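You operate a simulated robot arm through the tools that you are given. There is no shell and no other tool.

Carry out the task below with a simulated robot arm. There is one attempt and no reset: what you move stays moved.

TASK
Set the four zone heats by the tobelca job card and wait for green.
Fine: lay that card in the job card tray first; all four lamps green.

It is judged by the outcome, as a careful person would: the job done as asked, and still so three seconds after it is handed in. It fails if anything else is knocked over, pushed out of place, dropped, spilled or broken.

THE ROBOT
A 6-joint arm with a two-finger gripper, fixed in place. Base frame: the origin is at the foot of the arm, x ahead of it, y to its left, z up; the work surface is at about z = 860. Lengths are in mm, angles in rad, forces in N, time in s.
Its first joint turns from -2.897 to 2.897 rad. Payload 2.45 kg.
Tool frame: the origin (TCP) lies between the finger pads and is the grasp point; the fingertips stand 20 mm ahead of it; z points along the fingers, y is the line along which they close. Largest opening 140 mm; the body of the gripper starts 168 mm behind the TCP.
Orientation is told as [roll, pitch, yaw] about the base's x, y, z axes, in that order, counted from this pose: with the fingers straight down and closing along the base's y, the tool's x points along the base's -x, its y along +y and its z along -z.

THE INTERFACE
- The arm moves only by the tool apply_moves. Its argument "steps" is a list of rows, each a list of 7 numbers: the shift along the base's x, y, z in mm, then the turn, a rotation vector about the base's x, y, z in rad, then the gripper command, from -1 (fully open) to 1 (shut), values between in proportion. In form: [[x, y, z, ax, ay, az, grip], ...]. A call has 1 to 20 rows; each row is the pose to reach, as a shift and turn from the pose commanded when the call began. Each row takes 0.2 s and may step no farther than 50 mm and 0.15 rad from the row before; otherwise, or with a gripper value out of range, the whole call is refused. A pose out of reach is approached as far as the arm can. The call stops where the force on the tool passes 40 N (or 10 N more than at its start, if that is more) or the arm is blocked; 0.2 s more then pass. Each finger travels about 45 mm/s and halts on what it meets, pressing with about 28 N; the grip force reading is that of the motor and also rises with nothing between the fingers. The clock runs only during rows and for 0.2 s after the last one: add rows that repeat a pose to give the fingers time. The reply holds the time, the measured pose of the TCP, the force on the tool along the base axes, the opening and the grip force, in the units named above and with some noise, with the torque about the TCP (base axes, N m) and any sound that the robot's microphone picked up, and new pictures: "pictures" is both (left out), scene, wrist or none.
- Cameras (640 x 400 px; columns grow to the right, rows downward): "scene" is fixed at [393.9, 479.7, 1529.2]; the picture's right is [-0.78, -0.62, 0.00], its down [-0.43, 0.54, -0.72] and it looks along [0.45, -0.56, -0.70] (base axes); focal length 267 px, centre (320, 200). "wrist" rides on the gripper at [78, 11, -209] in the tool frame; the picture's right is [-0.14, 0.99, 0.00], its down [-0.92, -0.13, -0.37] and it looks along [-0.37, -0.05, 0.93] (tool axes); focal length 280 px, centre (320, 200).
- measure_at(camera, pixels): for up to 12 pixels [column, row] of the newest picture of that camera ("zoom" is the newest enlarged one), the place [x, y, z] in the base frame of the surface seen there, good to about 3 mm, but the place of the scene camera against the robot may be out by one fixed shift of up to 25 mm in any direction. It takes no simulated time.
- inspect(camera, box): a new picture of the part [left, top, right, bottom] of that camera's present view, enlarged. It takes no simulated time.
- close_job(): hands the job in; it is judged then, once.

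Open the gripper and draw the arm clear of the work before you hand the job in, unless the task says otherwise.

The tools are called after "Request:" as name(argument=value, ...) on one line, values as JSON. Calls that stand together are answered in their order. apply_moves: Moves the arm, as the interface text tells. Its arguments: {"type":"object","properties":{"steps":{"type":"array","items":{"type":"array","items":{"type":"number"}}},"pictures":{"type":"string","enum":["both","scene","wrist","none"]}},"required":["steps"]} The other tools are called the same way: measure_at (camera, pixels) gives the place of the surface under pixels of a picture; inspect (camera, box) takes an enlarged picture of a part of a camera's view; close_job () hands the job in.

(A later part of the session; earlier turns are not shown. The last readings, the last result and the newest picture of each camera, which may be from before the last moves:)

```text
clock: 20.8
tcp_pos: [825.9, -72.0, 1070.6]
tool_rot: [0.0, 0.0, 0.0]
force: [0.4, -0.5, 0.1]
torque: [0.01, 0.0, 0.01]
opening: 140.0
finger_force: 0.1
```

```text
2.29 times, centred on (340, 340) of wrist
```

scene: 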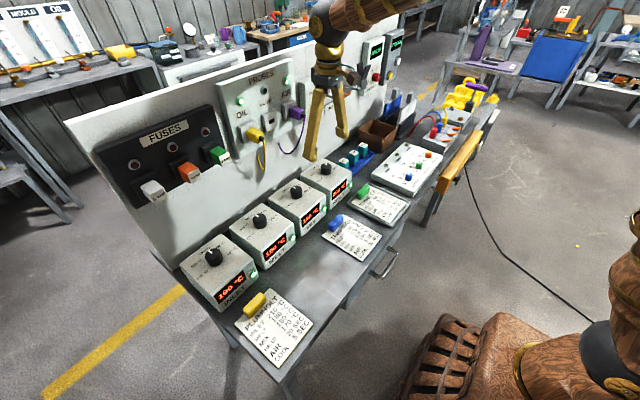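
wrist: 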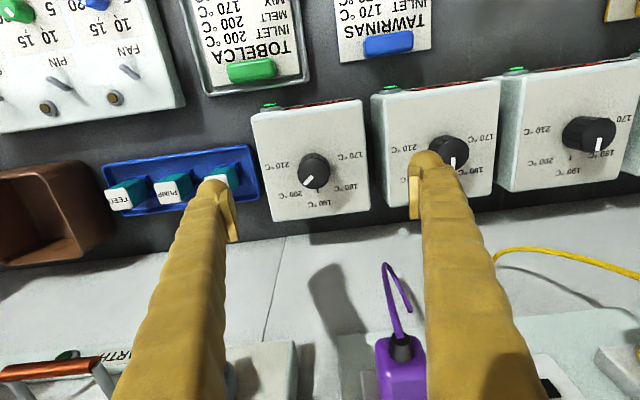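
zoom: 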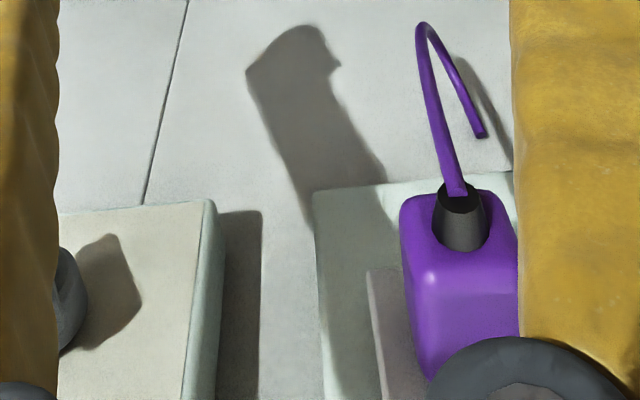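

HEAD knob centre computes to about (831,-78), diameter 36 mm. I check the RUN panel clearance then move over the knob with yaw +45° at z≈1015.

Request:
measure_at(camera="zoom", pixels=[[140, 240], [200, 300], [65, 310], [75, 280], [460, 200], [430, 280], [460, 260], [500, 230], [345, 200]])

Request:
apply_moves(steps=[[2, -3, 0, 0, 0, 0.131, -0.8], [5, -6.5, 0, 0, 0, 0.262, -0.5], [5, -6.5, 0, 0, 0, 0.393, -0.2], [5, -6.5, 0, 0, 0, 0.524, 0.0], [5, -6.5, 0, 0, 0, 0.655, 0.0], [5, -6.5, 0, 0, 0, 0.785, 0.0], [5, -6.5, -25, 0, 0, 0.785, 0.0], [5, -6.5, -45, 0, 0, 0.785, 0.0], [5, -6.5, -45, 0, 0, 0.785, 0.0]])

Request:
inspect(camera="wrist", box=[260, 110, 380, 200])

```text
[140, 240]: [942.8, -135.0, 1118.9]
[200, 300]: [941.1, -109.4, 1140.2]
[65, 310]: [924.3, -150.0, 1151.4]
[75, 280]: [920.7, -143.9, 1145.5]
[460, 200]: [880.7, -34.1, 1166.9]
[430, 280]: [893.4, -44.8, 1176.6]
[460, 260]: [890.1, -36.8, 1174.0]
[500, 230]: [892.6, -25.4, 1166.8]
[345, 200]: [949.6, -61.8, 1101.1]
```

```text
clock: 22.8
tcp_pos: [829.7, -78.1, 1025.5]
tool_rot: [0.001, -0.001, 0.785]
force: [-0.1, 0.0, -0.5]
torque: [0.02, 0.03, -0.02]
opening: 70.1
finger_force: 0.0
```

scene: 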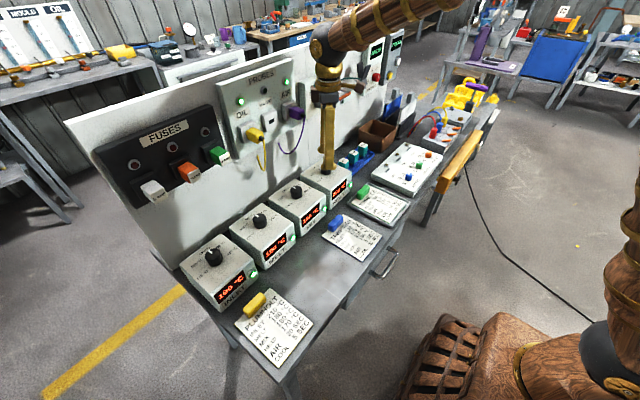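
wrist: 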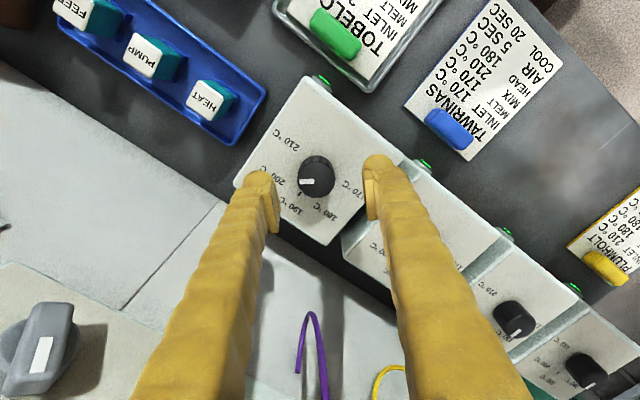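

```text
4.44 times, centred on (320, 155) of wrist
```

zoom: 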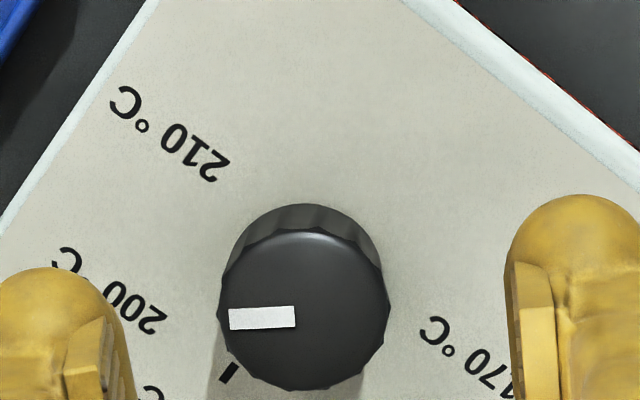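

The knob top is at wrist (316,180), 3.3 mm off toward tool -y; I correct by (+2,-2.7) and descend to TCP z≈981 around the HEAD knob.

Request:
apply_moves(steps=[[2, -2.7, 0, 0, 0, 0, 0.1], [2, -2.7, -15, 0, 0, 0, 0.15], [2, -2.7, -30, 0, 0, 0, 0.15], [2, -2.7, -45, 0, 0, 0, 0.15], [2, -2.7, -45, 0, 0, 0, 0.15]])

Request:
inspect(camera="wrist", box=[260, 130, 380, 220])

```text
clock: 24.0
tcp_pos: [832.0, -80.7, 981.7]
tool_rot: [0.001, 0.001, 0.785]
force: [-0.8, 0.7, 0.6]
torque: [-0.01, 0.03, -0.01]
opening: 59.7
finger_force: 0.1
```

scene: 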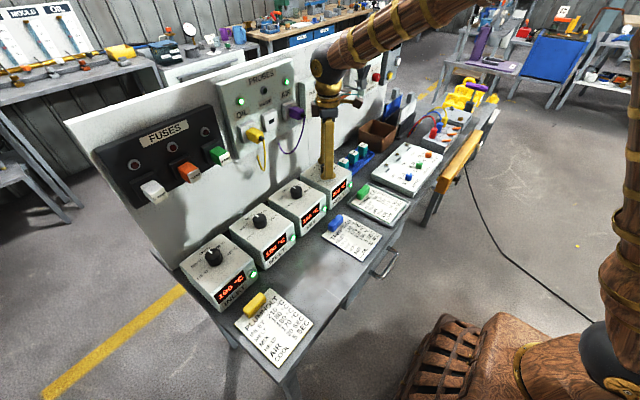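
wrist: 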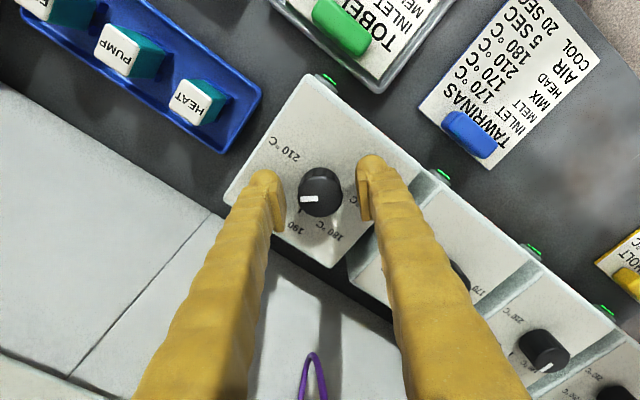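

```text
4.44 times, centred on (320, 175) of wrist
```

zoom: 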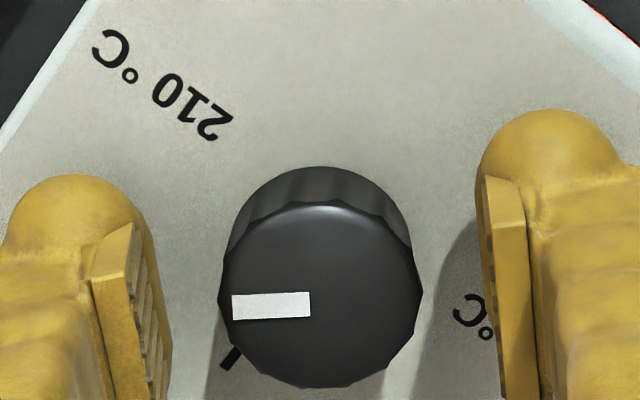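

The knob is now centred exactly between the fingers (320,197). I close on it.

Request:
apply_moves(steps=[[0, 0, 0, 0, 0, 0, 0.35], [0, 0, 0, 0, 0, 0, 0.5], [0, 0, 0, 0, 0, 0, 0.7], [0, 0, 0, 0, 0, 0, 1.0], [0, 0, 0, 0, 0, 0, 1.0]], pictures="wrist")

```text
clock: 25.2
tcp_pos: [831.9, -80.0, 983.3]
tool_rot: [0.0, 0.001, 0.786]
force: [4.4, -3.4, -1.6]
torque: [-0.04, -0.02, 0.01]
opening: 34.4
finger_force: 44.8
```

wrist: 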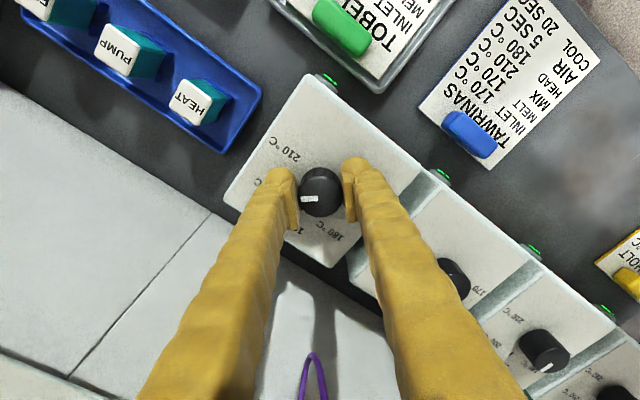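

Gripped at 34.4 mm with small side force. I turn the knob clockwise 45° (yaw -0.785) toward 210.

Request:
apply_moves(steps=[[0, 0, 0, 0, 0, -0.1, 1.0], [0, 0, 0, 0, 0, -0.2, 1.0], [0, 0, 0, 0, 0, -0.3, 1.0], [0, 0, 0, 0, 0, -0.4, 1.0], [0, 0, 0, 0, 0, -0.5, 1.0], [0, 0, 0, 0, 0, -0.6, 1.0], [0, 0, 0, 0, 0, -0.7, 1.0], [0, 0, 0, 0, 0, -0.785, 1.0], [0, 0, 0, 0, 0, -0.785, 1.0]])

Request:
inspect(camera="wrist", box=[260, 130, 380, 220])

Request:
inspect(camera="scene", box=[170, 150, 370, 310])

```text
clock: 27.2
tcp_pos: [834.0, -80.9, 983.3]
tool_rot: [0.0, -0.001, 0.001]
force: [-24.8, 19.8, 21.9]
torque: [0.47, 0.35, 0.07]
opening: 34.2
finger_force: 44.6
```

scene: 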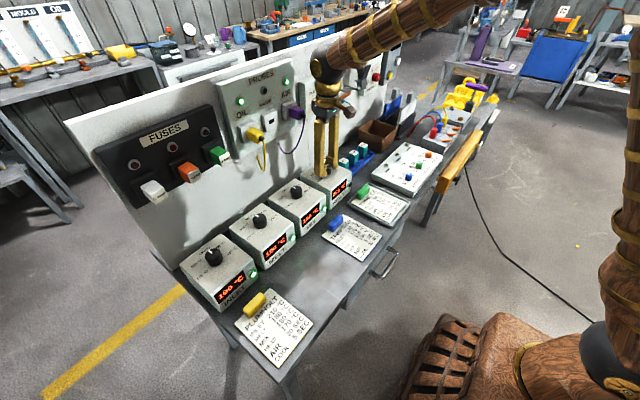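
wrist: 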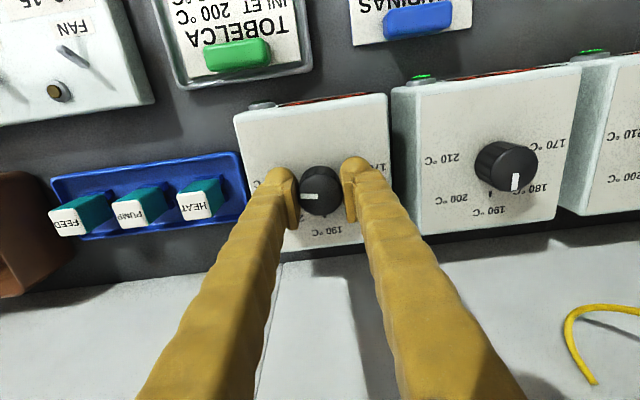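

```text
4.44 times, centred on (320, 175) of wrist
```

zoom: 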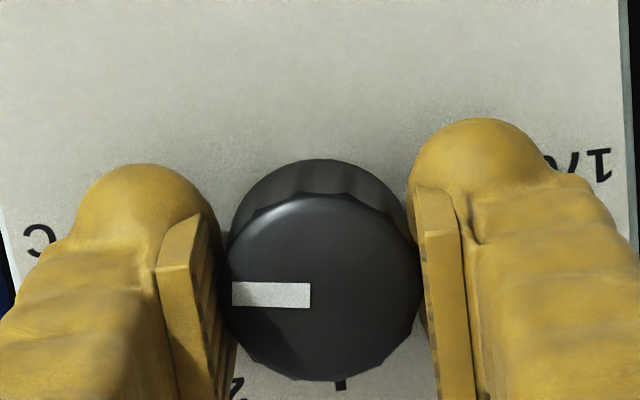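

```text
2.50 times, centred on (270, 230) of scene
```

zoom: 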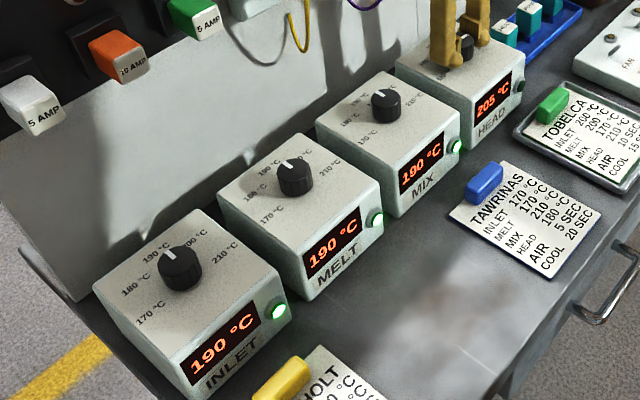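

The pointer now points straight to -y (210) and the display climbs (205). I open the gripper slowly and rise clear, then check the reading.

Request:
apply_moves(steps=[[0, 0, 0, 0, 0, 0, 0.4], [0, 0, 0, 0, 0, 0, 0.2], [0, 0, 0, 0, 0, 0, 0.15], [0, 0, 20, 0, 0, 0, 0.15], [0, 0, 45, 0, 0, 0, 0.15], [0, 0, 45, 0, 0, 0, 0.15]])

Request:
inspect(camera="wrist", box=[260, 110, 380, 200])

Request:
inspect(camera="scene", box=[290, 140, 370, 220])

```text
clock: 28.6
tcp_pos: [831.7, -79.0, 1025.5]
tool_rot: [0.001, 0.0, 0.0]
force: [0.1, 0.4, 0.0]
torque: [-0.02, 0.02, 0.0]
opening: 59.6
finger_force: 0.0
```

scene: 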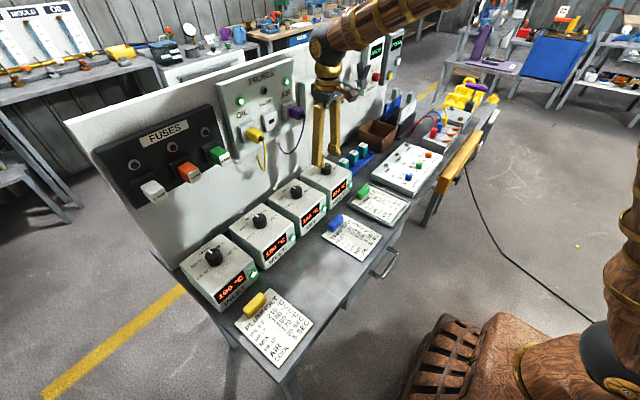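
wrist: 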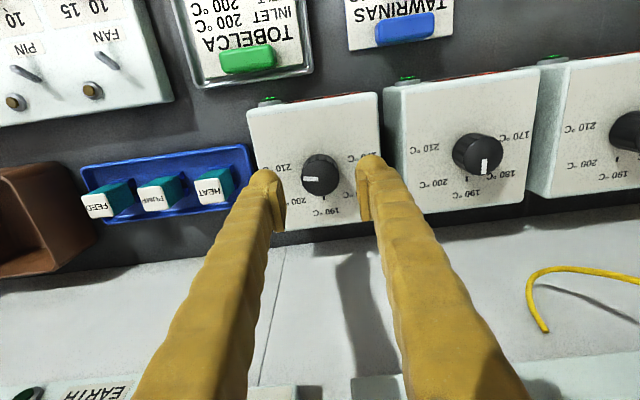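

```text
4.44 times, centred on (320, 155) of wrist
```

zoom: 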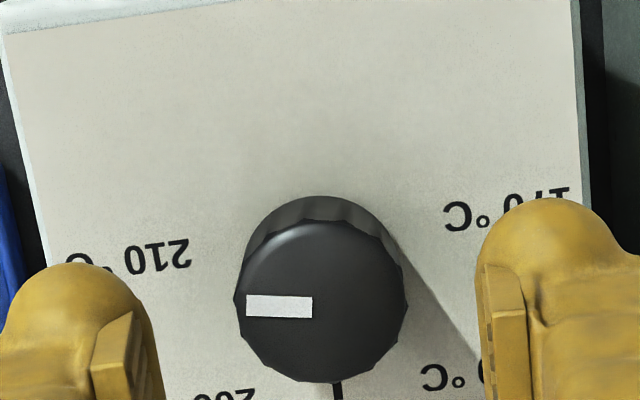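

```text
5.00 times, centred on (330, 180) of scene
```

zoom: 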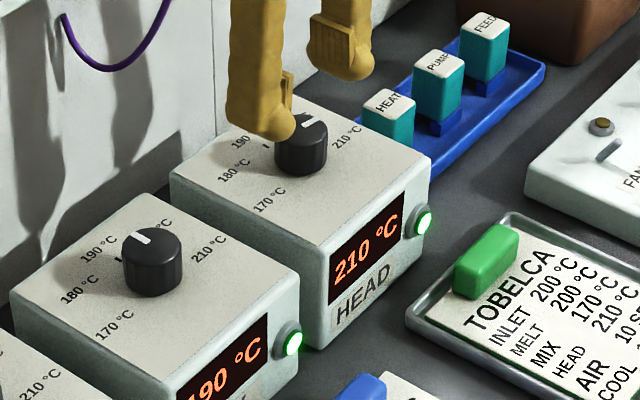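

HEAD reads 210 °C with its lamp green. Next is MIX: I rise a bit, move +150 in y over the MIX knob with the fingers open for a top view.

Request:
apply_moves(steps=[[0, 0, 25, 0, 0, 0, 0.15], [-1, 40, 35, 0, 0, 0, 0.0], [-2, 85, 35, 0, 0, 0, -0.3], [-3, 130, 35, 0, 0, 0, -0.6], [-3, 150, 35, 0, 0, 0, -0.9], [-3, 150, 35, 0, 0, 0, -1], [-3, 150, 35, 0, 0, 0, -1]])

Request:
inspect(camera="wrist", box=[260, 110, 380, 200])

Request:
inspect(camera="wrist", box=[160, 230, 480, 400])

```text
clock: 30.2
tcp_pos: [830.3, 70.8, 1060.7]
tool_rot: [-0.001, 0.001, 0.0]
force: [0.0, -0.3, 0.1]
torque: [-0.03, -0.01, -0.04]
opening: 140.2
finger_force: 0.0
```

scene: 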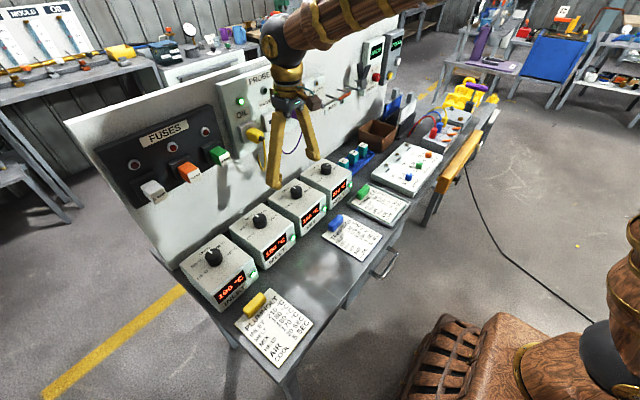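
wrist: 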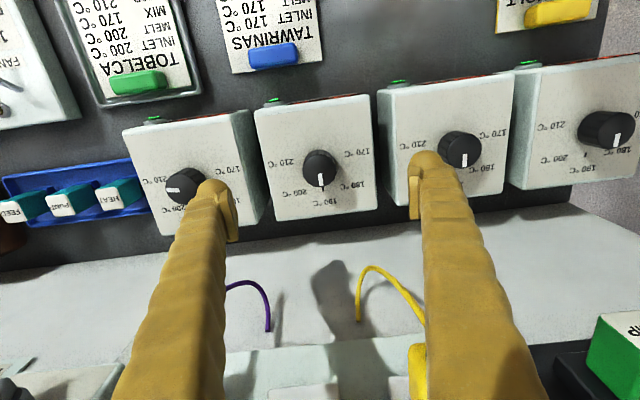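

```text
4.44 times, centred on (320, 155) of wrist
```

zoom: 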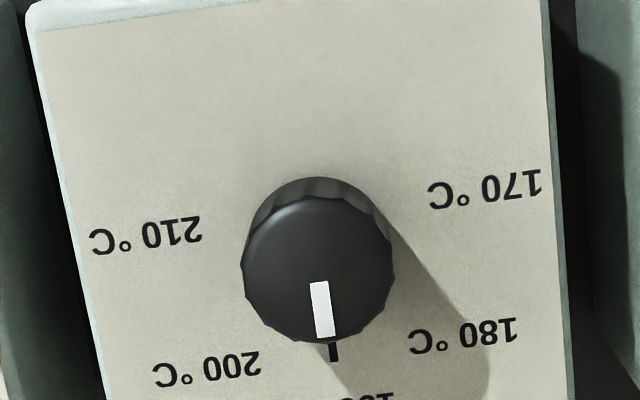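

```text
2.00 times, centred on (320, 315) of wrist
```

zoom: 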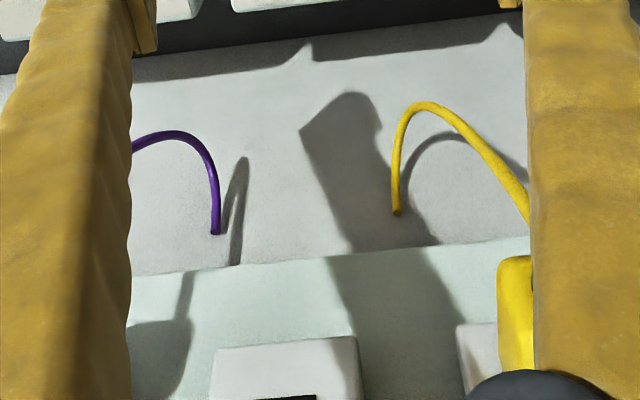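

MIX knob centre appears at wrist (319,171), pointer at 190. I measure the yellow plug, cable and socket to check clearances for a 0→90° turn.

Request:
measure_at(camera="zoom", pixels=[[515, 262], [505, 300], [520, 340], [430, 105], [397, 208], [490, 155], [520, 205], [290, 345], [285, 370], [215, 230], [180, 135], [470, 330]])

Request:
inspect(camera="scene", box=[200, 70, 340, 200])

```text
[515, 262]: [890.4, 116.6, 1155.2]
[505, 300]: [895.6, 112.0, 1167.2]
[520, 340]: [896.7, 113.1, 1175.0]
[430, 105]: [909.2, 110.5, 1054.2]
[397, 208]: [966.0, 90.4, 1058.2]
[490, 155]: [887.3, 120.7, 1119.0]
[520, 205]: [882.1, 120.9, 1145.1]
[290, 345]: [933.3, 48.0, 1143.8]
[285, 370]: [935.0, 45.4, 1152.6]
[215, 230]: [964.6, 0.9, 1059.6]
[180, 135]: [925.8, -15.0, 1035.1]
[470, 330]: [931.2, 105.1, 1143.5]
```

```text
3.08 times, centred on (270, 135) of scene
```

zoom: 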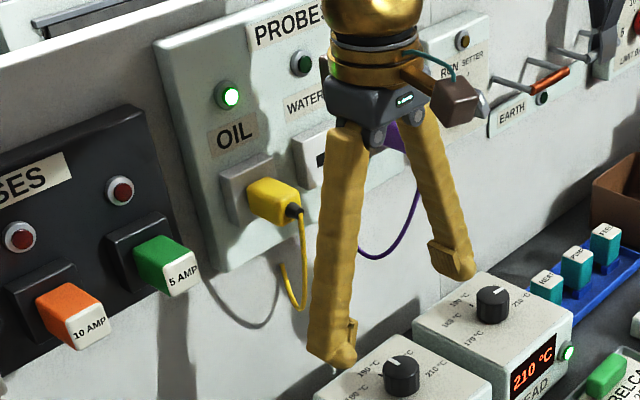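

Clearances are fine for a ccw turn from yaw 0 (yellow plug at y≥112, x≥882). I descend over MIX with a small correction and recheck centring.

Request:
apply_moves(steps=[[1.5, 0.3, 0, 0, 0, 0, -0.6], [1.5, 0.3, -10, 0, 0, 0, -0.2], [1.5, 0.3, -25, 0, 0, 0, 0.15], [1.5, 0.3, -40, 0, 0, 0, 0.15], [1.5, 0.3, -60, 0, 0, 0, 0.15], [1.5, 0.3, -80, 0, 0, 0, 0.15], [1.5, 0.3, -80, 0, 0, 0, 0.15]])

Request:
inspect(camera="wrist", box=[260, 130, 380, 220])

```text
clock: 31.8
tcp_pos: [832.7, 71.1, 981.0]
tool_rot: [0.001, 0.0, -0.002]
force: [-0.2, 0.3, -0.7]
torque: [-0.02, 0.03, -0.02]
opening: 59.2
finger_force: 0.0
```

scene: 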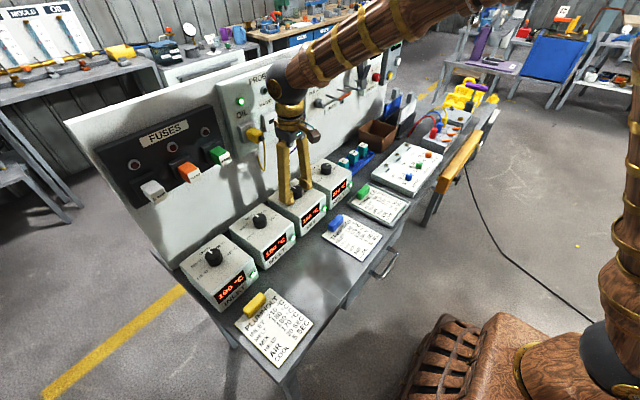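
wrist: 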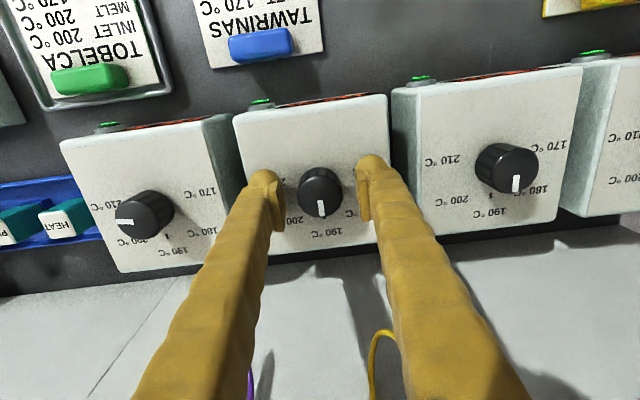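

```text
4.44 times, centred on (320, 175) of wrist
```

zoom: 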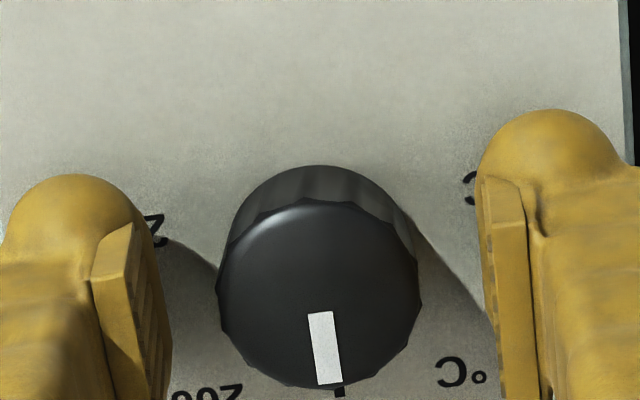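

The knob is centred between the fingers within about 0.5 mm. I close on it and read side forces.

Request:
apply_moves(steps=[[0, 0, 0, 0, 0, 0, 0.35], [0, 0, 0, 0, 0, 0, 0.45], [0, 0, 0, 0, 0, 0, 0.55], [0, 0, 0, 0, 0, 0, 1.0], [0, 0, 0, 0, 0, 0, 1.0]], pictures="none")

```text
clock: 33.0
tcp_pos: [832.0, 69.7, 980.0]
tool_rot: [-0.001, 0.0, 0.0]
force: [0.4, -6.3, -0.2]
torque: [-0.07, 0.03, 0.0]
opening: 34.7
finger_force: 45.1
```

Fy is -6.3 N, so the knob sits slightly to -y. I shift -0.5 mm to null it and begin the ccw turn in small steps up to 45°.

Request:
apply_moves(steps=[[0, -0.5, 0, 0, 0, 0, 1.0], [0, -0.5, 0, 0, 0, 0, 1.0]], pictures="none")

Request:
apply_moves(steps=[[0, 0, 0, 0, 0, 0.1, 1.0], [0, 0, 0, 0, 0, 0.2, 1.0], [0, 0, 0, 0, 0, 0.2, 1.0]], pictures="none")

```text
clock: 33.6
tcp_pos: [833.1, 69.0, 980.3]
tool_rot: [0.001, -0.001, -0.001]
force: [6.3, -1.8, -6.8]
torque: [-0.01, -0.09, -0.02]
opening: 34.8
finger_force: 45.1
```

```text
clock: 34.4
tcp_pos: [832.2, 69.6, 979.6]
tool_rot: [0.0, 0.0, 0.199]
force: [15.4, 8.5, -19.6]
torque: [0.07, -0.26, -0.03]
opening: 34.7
finger_force: 44.9
```

Side and vertical force creeps up while gripping (controller pulling against the knob). I briefly release and regrip, then turn quickly the rest of the way to 45°, and release again.

Request:
apply_moves(steps=[[0, 0, 0, 0, 0, 0, 0.42], [0, 0, 0, 0, 0, 0, 0.4], [0, 0, 0, 0, 0, 0, 0.4], [0, 0, 0, 0, 0, 0, 0.7], [0, 0, 0, 0, 0, 0.147, 0.7], [0, 0, 0, 0, 0, 0.294, 0.7], [0, 0, 0, 0, 0, 0.44, 0.7], [0, 0, 0, 0, 0, 0.585, 0.7]], pictures="wrist")

Request:
inspect(camera="wrist", box=[260, 130, 380, 220])

```text
clock: 36.2
tcp_pos: [833.1, 69.2, 981.9]
tool_rot: [0.0, -0.001, 0.787]
force: [5.8, 3.5, -2.5]
torque: [0.02, -0.05, 0.0]
opening: 34.7
finger_force: 44.6
```

wrist: 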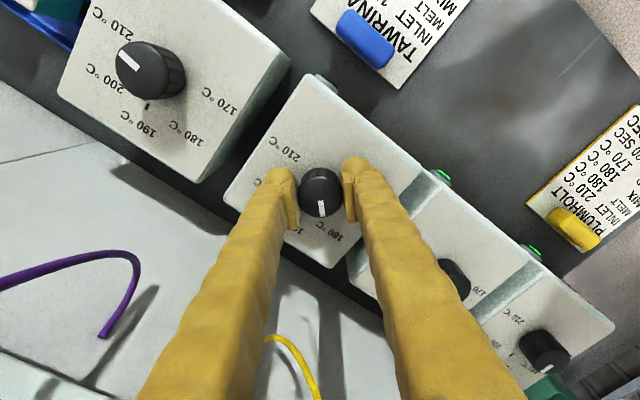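

```text
4.44 times, centred on (320, 175) of wrist
```

zoom: 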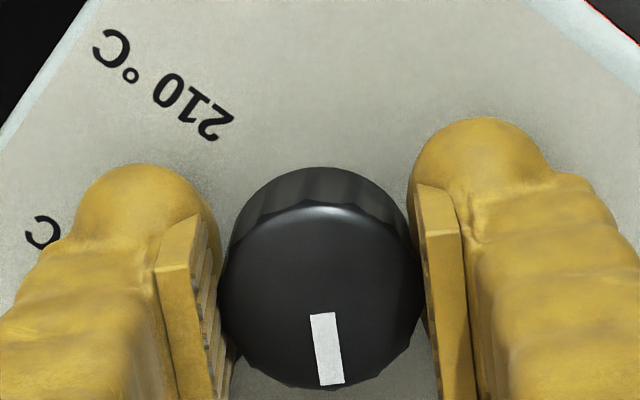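

The knob followed to 180 (45°) with low forces. I regrip and turn the remaining 45° to 170.

Request:
apply_moves(steps=[[0, 0, 0, 0, 0, 0, 0.42], [0, 0, 0, 0, 0, 0, 0.4], [0, 0, 0, 0, 0, 0, 0.4], [0, 0, 0, 0, 0, 0, 0.7], [0, 0, 0, 0, 0, 0.131, 0.7], [0, 0, 0, 0, 0, 0.262, 0.7], [0, 0, 0, 0, 0, 0.393, 0.7], [0, 0, 0, 0, 0, 0.524, 0.7], [0, 0, 0, 0, 0, 0.655, 0.7], [0, 0, 0, 0, 0, 0.785, 0.7]])

Request:
inspect(camera="wrist", box=[260, 130, 380, 220])

Request:
inspect(camera="scene", box=[250, 140, 370, 240])

```text
clock: 38.4
tcp_pos: [832.4, 69.4, 981.8]
tool_rot: [0.001, 0.0, 1.572]
force: [9.6, -9.6, 6.1]
torque: [-0.13, -0.14, -0.02]
opening: 34.8
finger_force: 45.4
```

scene: 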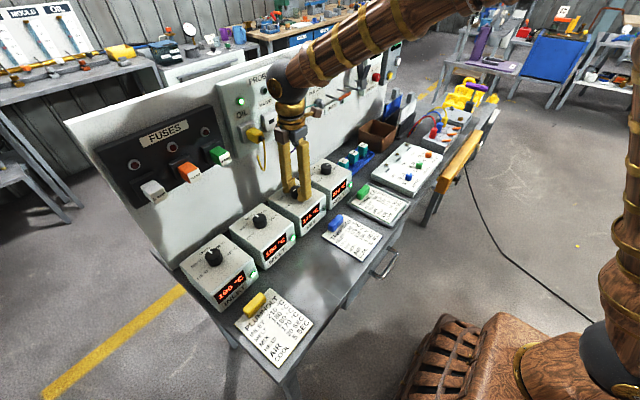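
wrist: 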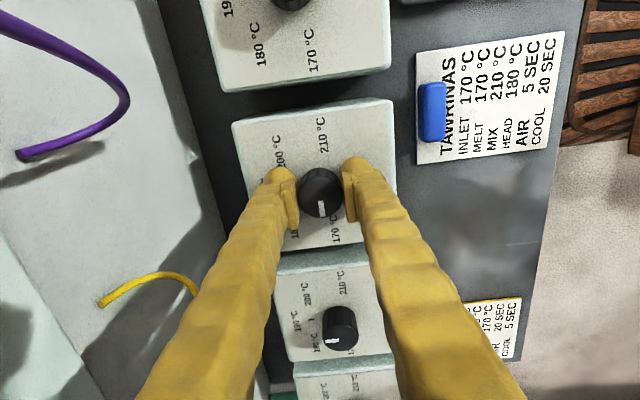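

```text
4.44 times, centred on (320, 175) of wrist
```

zoom: 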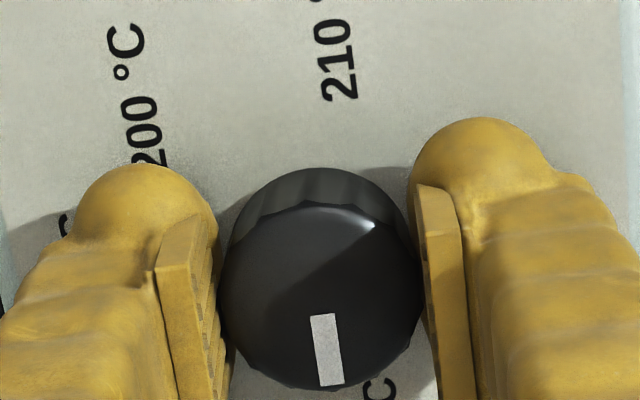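

```text
4.00 times, centred on (310, 190) of scene
```

zoom: 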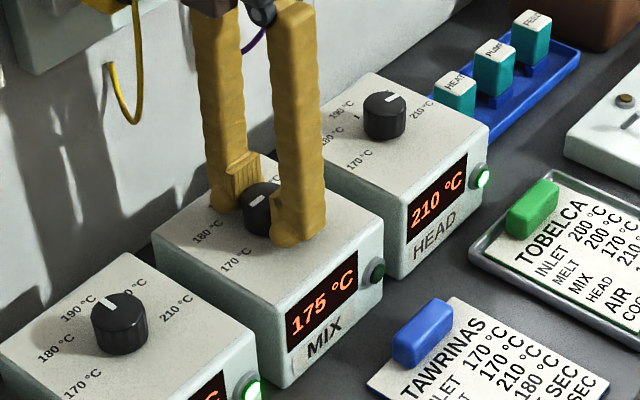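

MIX is cooling toward 170 (display 175, pointer at 170). I release, lift, back off in x, and move to MELT (y≈219) with yaw back to +45°.

Request:
apply_moves(steps=[[0, 0, 0, 0, 0, 0, 0.4], [0, 0, 0, 0, 0, 0, 0.15], [0, 0, 0, 0, 0, 0, 0.15], [0, 0, 30, 0, 0, 0, 0.15], [0, 0, 60, 0, 0, 0, 0.15], [-20, 0, 80, 0, 0, -0.131, 0.15], [-40, 20, 80, 0, 0, -0.262, 0.15], [-40, 50, 80, 0, 0, -0.393, 0.15], [-40, 80, 80, 0, 0, -0.524, 0.15], [-40, 110, 80, 0, 0, -0.655, 0.15], [-40, 135, 80, 0, 0, -0.785, 0.15], [-30, 148, 75, 0, 0, -0.785, 0.1], [0, 148, 60, 0, 0, -0.785, 0.0], [0, 148, 45, 0, 0, -0.785, 0.0], [0, 148, 45, 0, 0, -0.785, 0.0]])

Request:
inspect(camera="wrist", box=[260, 110, 380, 200])

Request:
inspect(camera="scene", box=[170, 140, 370, 290])

```text
clock: 41.6
tcp_pos: [832.0, 219.7, 1026.9]
tool_rot: [-0.002, 0.0, 0.785]
force: [0.2, 0.7, -0.5]
torque: [0.02, -0.01, 0.01]
opening: 70.1
finger_force: 0.0
```

scene: 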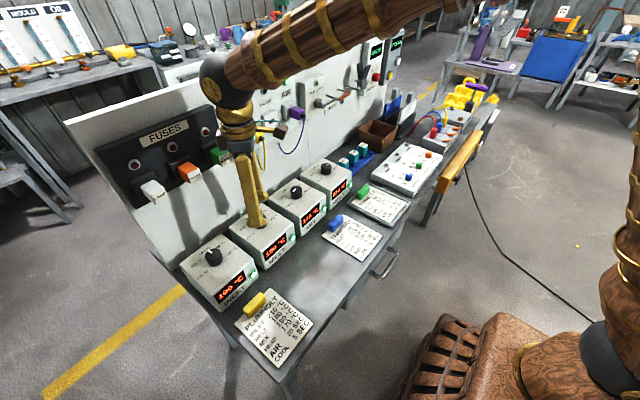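
wrist: 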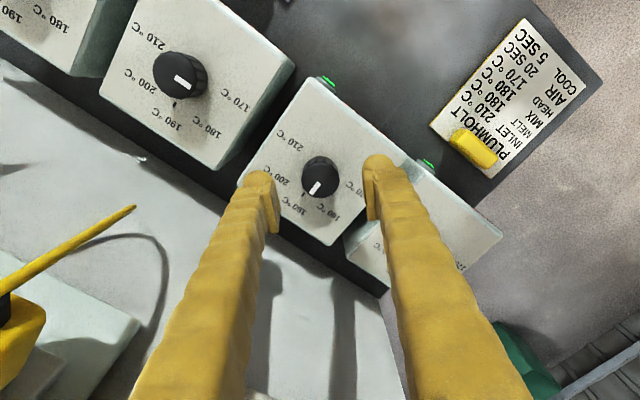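

```text
4.44 times, centred on (320, 155) of wrist
```

zoom: 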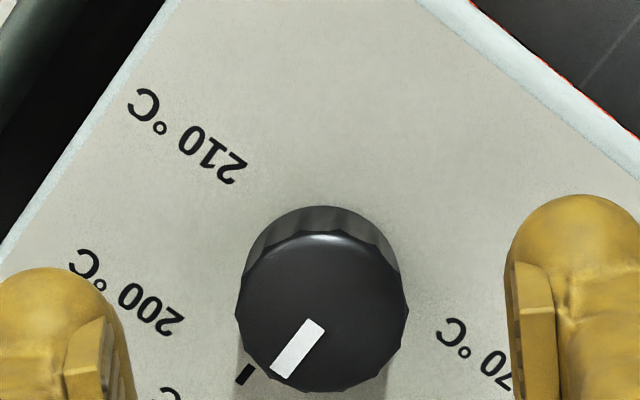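

```text
2.67 times, centred on (270, 215) of scene
```

zoom: 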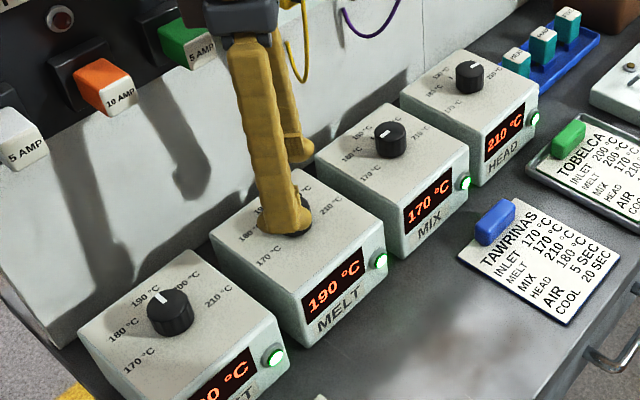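

MIX is 170 °C and green. MELT knob is centred at wrist (320.5,180); I descend around it with yaw 45°.

Request:
apply_moves(steps=[[0.3, 0, 0, 0, 0, 0, 0.1], [0.3, 0, -15, 0, 0, 0, 0.15], [0.3, 0, -30, 0, 0, 0, 0.15], [0.3, 0, -45, 0, 0, 0, 0.15], [0.3, 0, -45, 0, 0, 0, 0.15]])

Request:
inspect(camera="wrist", box=[260, 130, 380, 220])

Request:
inspect(camera="scene", box=[130, 90, 330, 240])

```text
clock: 42.8
tcp_pos: [832.5, 217.7, 982.2]
tool_rot: [0.0, 0.0, 0.786]
force: [0.5, -0.4, 0.9]
torque: [-0.07, -0.01, 0.04]
opening: 59.6
finger_force: 0.1
```

scene: 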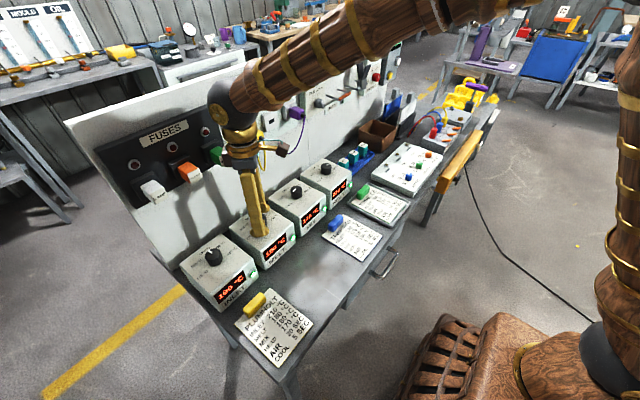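
wrist: 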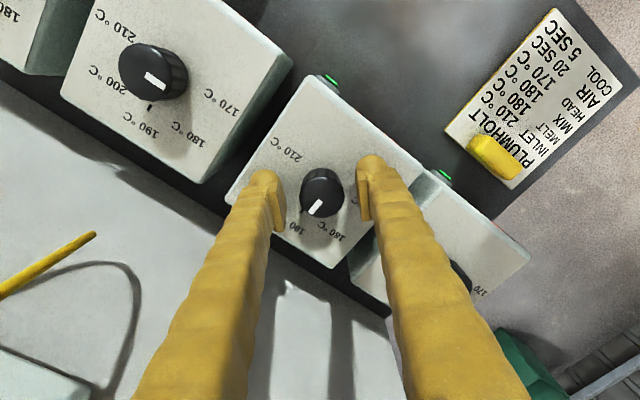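

```text
4.44 times, centred on (320, 175) of wrist
```

zoom: 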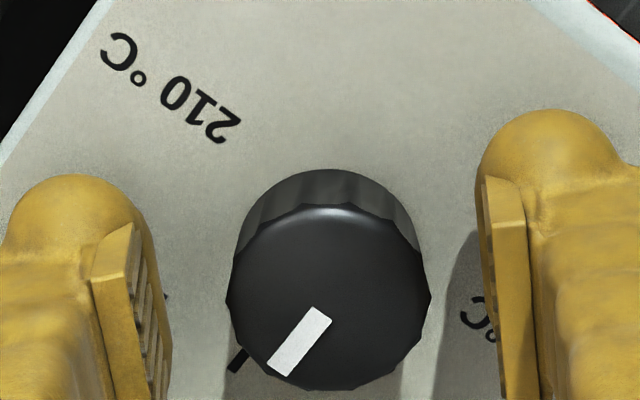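

```text
2.67 times, centred on (230, 165) of scene
```

zoom: 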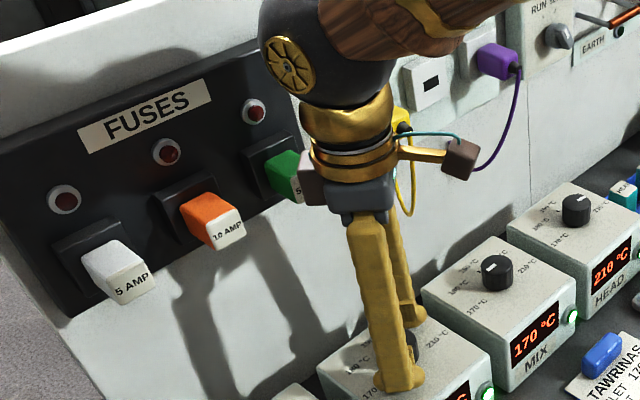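

MELT knob is slightly right by ~1.5 mm (zoom centre (328,297)). Also something brownish sits next to the green fuse at scene (247,158); I zoom in to check clearance before moving further.

Request:
inspect(camera="scene", box=[205, 120, 305, 200])

Request:
measure_at(camera="zoom", pixels=[[200, 170], [230, 180], [255, 200], [270, 210], [300, 215], [215, 160], [330, 160], [350, 215], [480, 190], [235, 205], [265, 170], [190, 185]])

```text
5.00 times, centred on (255, 160) of scene
```

zoom: 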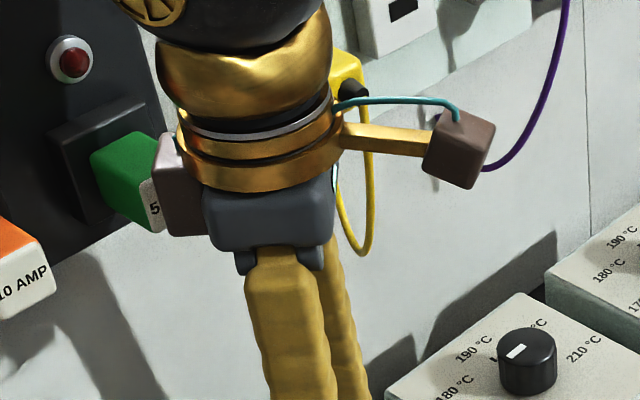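

```text
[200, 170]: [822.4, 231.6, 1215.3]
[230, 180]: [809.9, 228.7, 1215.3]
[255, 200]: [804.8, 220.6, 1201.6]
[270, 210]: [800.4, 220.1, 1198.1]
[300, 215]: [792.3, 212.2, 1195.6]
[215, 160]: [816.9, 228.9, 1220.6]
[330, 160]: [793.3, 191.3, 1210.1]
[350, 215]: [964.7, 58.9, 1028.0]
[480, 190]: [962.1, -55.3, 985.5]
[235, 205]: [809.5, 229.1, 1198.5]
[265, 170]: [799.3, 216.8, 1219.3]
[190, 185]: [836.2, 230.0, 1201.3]
```

There is a brown block on the far side of the gripper near the green fuse. I measure its edge and the fuse's face to determine the gap.

Request:
measure_at(camera="zoom", pixels=[[162, 160], [168, 190], [172, 220], [180, 150], [185, 200], [158, 145], [152, 195], [155, 215], [140, 190], [120, 170], [150, 150], [130, 220]])

```text
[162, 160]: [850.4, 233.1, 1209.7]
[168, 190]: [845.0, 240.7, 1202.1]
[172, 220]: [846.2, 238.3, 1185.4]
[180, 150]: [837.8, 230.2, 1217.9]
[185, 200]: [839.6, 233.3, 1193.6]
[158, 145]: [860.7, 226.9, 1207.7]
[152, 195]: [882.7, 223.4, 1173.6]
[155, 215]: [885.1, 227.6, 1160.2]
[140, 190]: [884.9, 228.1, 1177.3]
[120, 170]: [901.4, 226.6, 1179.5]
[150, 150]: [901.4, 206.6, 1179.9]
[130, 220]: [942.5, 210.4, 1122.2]
```

The block clears the green fuse face (x≈893) by ~14 mm through the 45→0° sweep. I correct centring by (-1,+1), close, turn clockwise 45° quickly, and look.

Request:
apply_moves(steps=[[-1, 1, 0, 0, 0, 0, 0.3], [-1, 1, 0, 0, 0, 0, 0.4], [-1, 1, 0, 0, 0, 0, 0.7], [-1, 1, 0, 0, 0, -0.131, 0.7], [-1, 1, 0, 0, 0, -0.262, 0.7], [-1, 1, 0, 0, 0, -0.393, 0.7]], pictures="wrist")

```text
clock: 44.2
tcp_pos: [831.3, 219.3, 982.9]
tool_rot: [0.0, 0.0, 0.391]
force: [-0.8, 4.4, 8.3]
torque: [0.04, 0.07, -0.01]
opening: 34.6
finger_force: 44.9
```

wrist: 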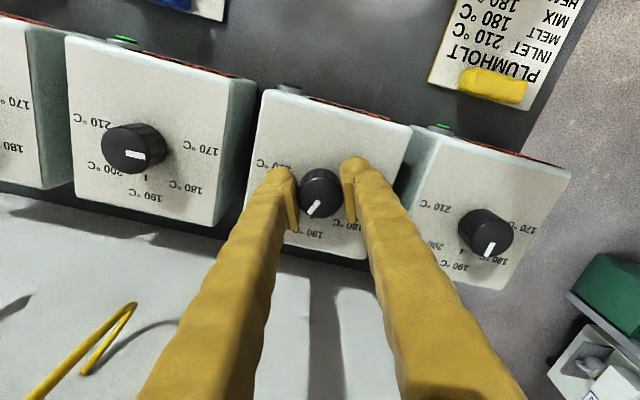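

Forces are low and the knob follows (half way). I finish the remaining 22.5° and release.

Request:
apply_moves(steps=[[0, 0, 0, 0, 0, -0.131, 0.7], [0, 0, 0, 0, 0, -0.262, 0.7], [0, 0, 0, 0, 0, -0.393, 0.7], [0, 0, 0, 0, 0, -0.393, 0.4], [0, 0, 0, 0, 0, -0.393, 0.15], [0, 0, 0, 0, 0, -0.393, 0.15]])

Request:
inspect(camera="wrist", box=[260, 130, 380, 220])

Request:
inspect(camera="scene", box=[170, 140, 370, 290])

```text
clock: 45.6
tcp_pos: [830.3, 218.0, 981.6]
tool_rot: [0.001, -0.001, -0.003]
force: [-0.4, 1.0, -0.2]
torque: [0.0, -0.02, 0.01]
opening: 59.5
finger_force: 0.0
```

scene: 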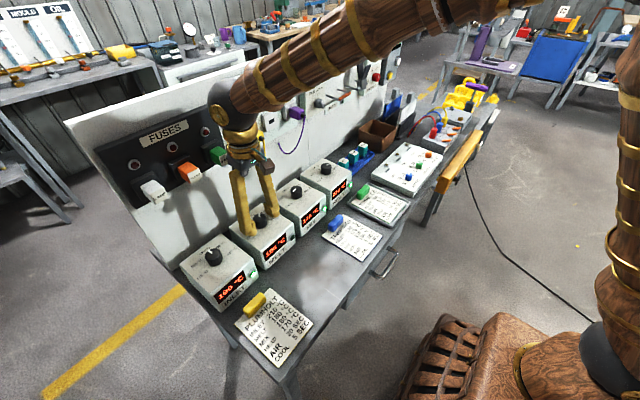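
wrist: 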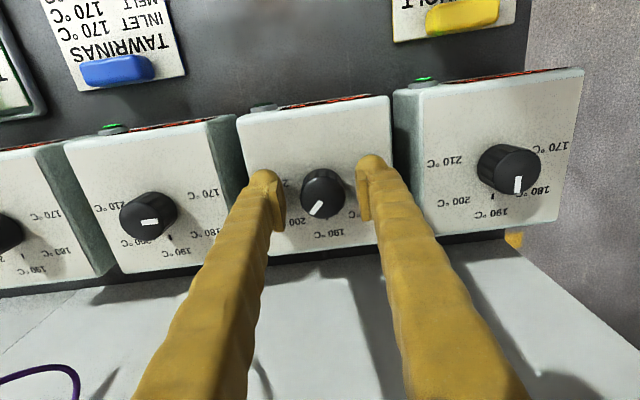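

```text
4.44 times, centred on (320, 175) of wrist
```

zoom: 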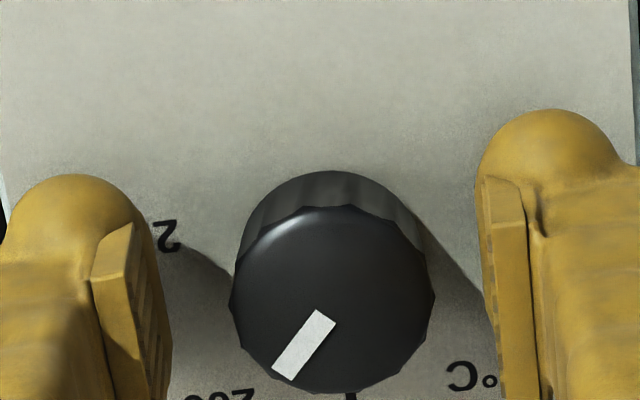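

```text
2.67 times, centred on (270, 215) of scene
```

zoom: 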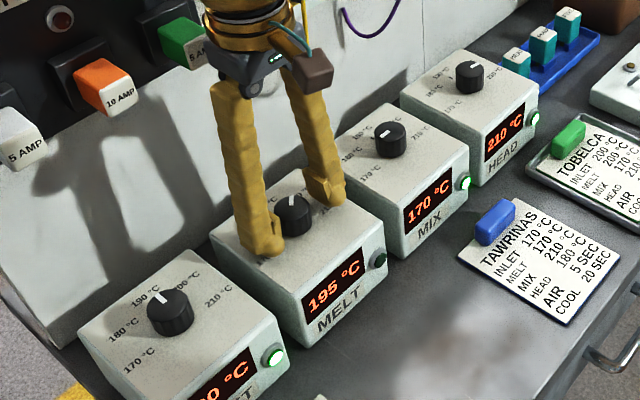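

MELT is rising (195) with the pointer at 200. I lift, retreat slightly in x, and move to INLET (y≈367) for a hover view to check the fuses.

Request:
apply_moves(steps=[[0, 0, 30, 0, 0, 0, 0.15], [-15, 0, 60, 0, 0, 0, 0.15], [-25, 30, 80, 0, 0, 0, 0.1], [-25, 70, 80, 0, 0, 0, -0.1], [-25, 110, 80, 0, 0, 0, -0.5], [-15, 140, 80, 0, 0, 0, -1], [0, 148, 80, 0, 0, 0, -1], [0, 148, 80, 0, 0, 0, -1]])

Request:
inspect(camera="wrist", box=[260, 110, 380, 200])

Request:
inspect(camera="scene", box=[120, 110, 320, 260])

```text
clock: 47.4
tcp_pos: [829.9, 367.8, 1062.3]
tool_rot: [-0.001, -0.001, -0.002]
force: [-0.5, -0.2, -0.2]
torque: [0.02, -0.02, 0.02]
opening: 140.0
finger_force: 0.1
```

scene: 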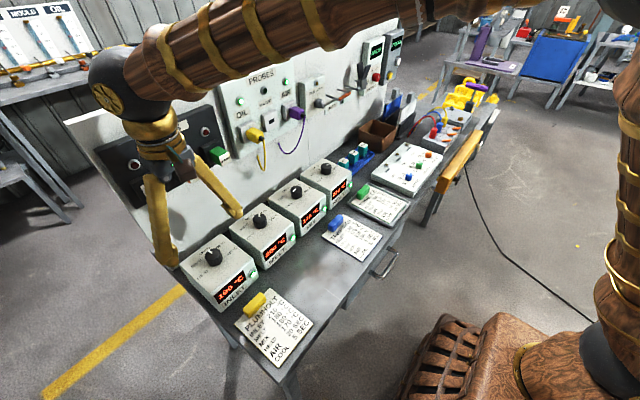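
wrist: 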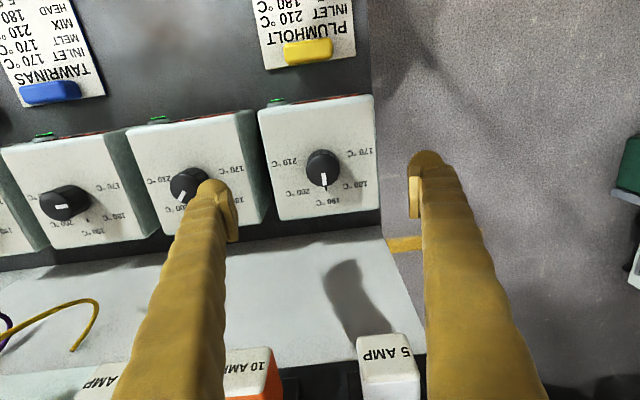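

```text
4.44 times, centred on (320, 155) of wrist
```

zoom: 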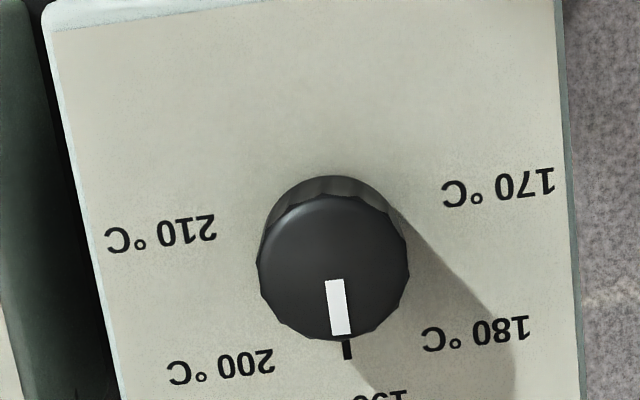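

```text
2.67 times, centred on (220, 185) of scene
```

zoom: 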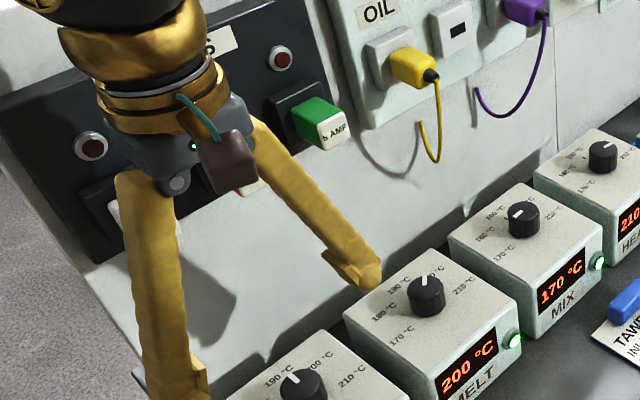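

MELT is 200 °C and green. I measure the white and orange fuse faces from the wrist picture for clearance, and the INLET knob (wrist (323,170)).

Request:
measure_at(camera="wrist", pixels=[[385, 340], [362, 342], [410, 338], [388, 360], [270, 352], [245, 355], [265, 372], [323, 170], [385, 375], [415, 375], [360, 375], [277, 395]])

```text
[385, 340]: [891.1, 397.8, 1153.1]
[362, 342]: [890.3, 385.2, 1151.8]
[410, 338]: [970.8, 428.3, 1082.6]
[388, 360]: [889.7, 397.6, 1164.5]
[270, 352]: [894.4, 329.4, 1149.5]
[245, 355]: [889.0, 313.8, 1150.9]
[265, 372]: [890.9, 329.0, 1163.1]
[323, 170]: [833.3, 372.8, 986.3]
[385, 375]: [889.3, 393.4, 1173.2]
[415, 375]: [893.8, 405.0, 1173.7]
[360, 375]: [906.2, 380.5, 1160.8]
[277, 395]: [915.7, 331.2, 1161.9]
```

Fuse faces are at x≈890 (white y 383–408, orange ≤332). I'll turn INLET by two clockwise turns of 22.5° from yaw 0 to -22.5°, keeping ≥15 mm clearance. I correct by (+1.4,+2.8) and descend.

Request:
apply_moves(steps=[[1.4, 2.8, 0, 0, 0, 0, -0.6], [1.4, 2.8, -10, 0, 0, 0, -0.2], [1.4, 2.8, -25, 0, 0, 0, 0.15], [1.4, 2.8, -40, 0, 0, 0, 0.15], [1.4, 2.8, -60, 0, 0, 0, 0.15], [1.4, 2.8, -80, 0, 0, 0, 0.15], [1.4, 2.8, -80, 0, 0, 0, 0.15]])

Request:
inspect(camera="wrist", box=[260, 130, 380, 220])

Request:
inspect(camera="scene", box=[100, 110, 300, 270])

```text
clock: 49.0
tcp_pos: [831.9, 369.4, 982.8]
tool_rot: [0.001, 0.0, -0.003]
force: [0.2, 0.5, 0.5]
torque: [-0.01, 0.01, 0.0]
opening: 59.5
finger_force: 0.0
```

scene: 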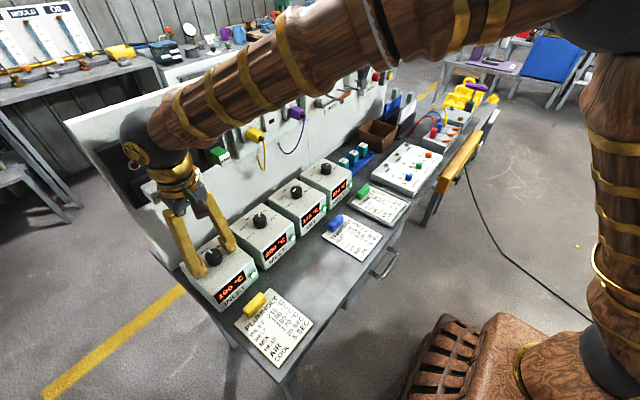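
wrist: 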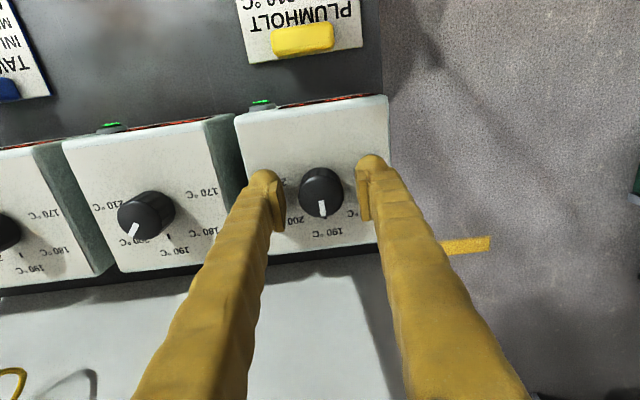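

```text
4.44 times, centred on (320, 175) of wrist
```

zoom: 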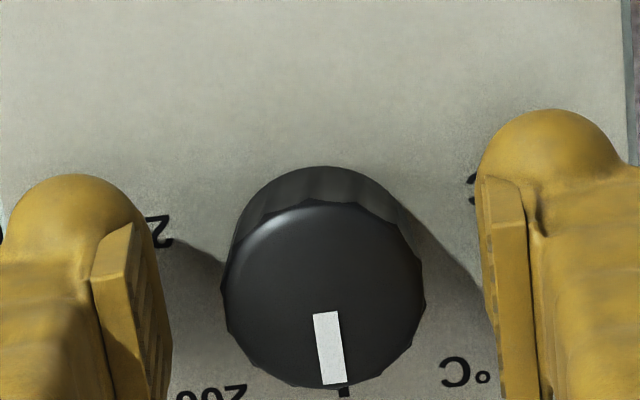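

```text
2.50 times, centred on (200, 190) of scene
```

zoom: 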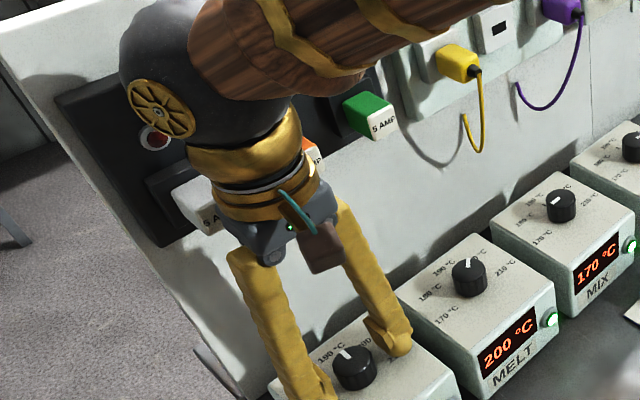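

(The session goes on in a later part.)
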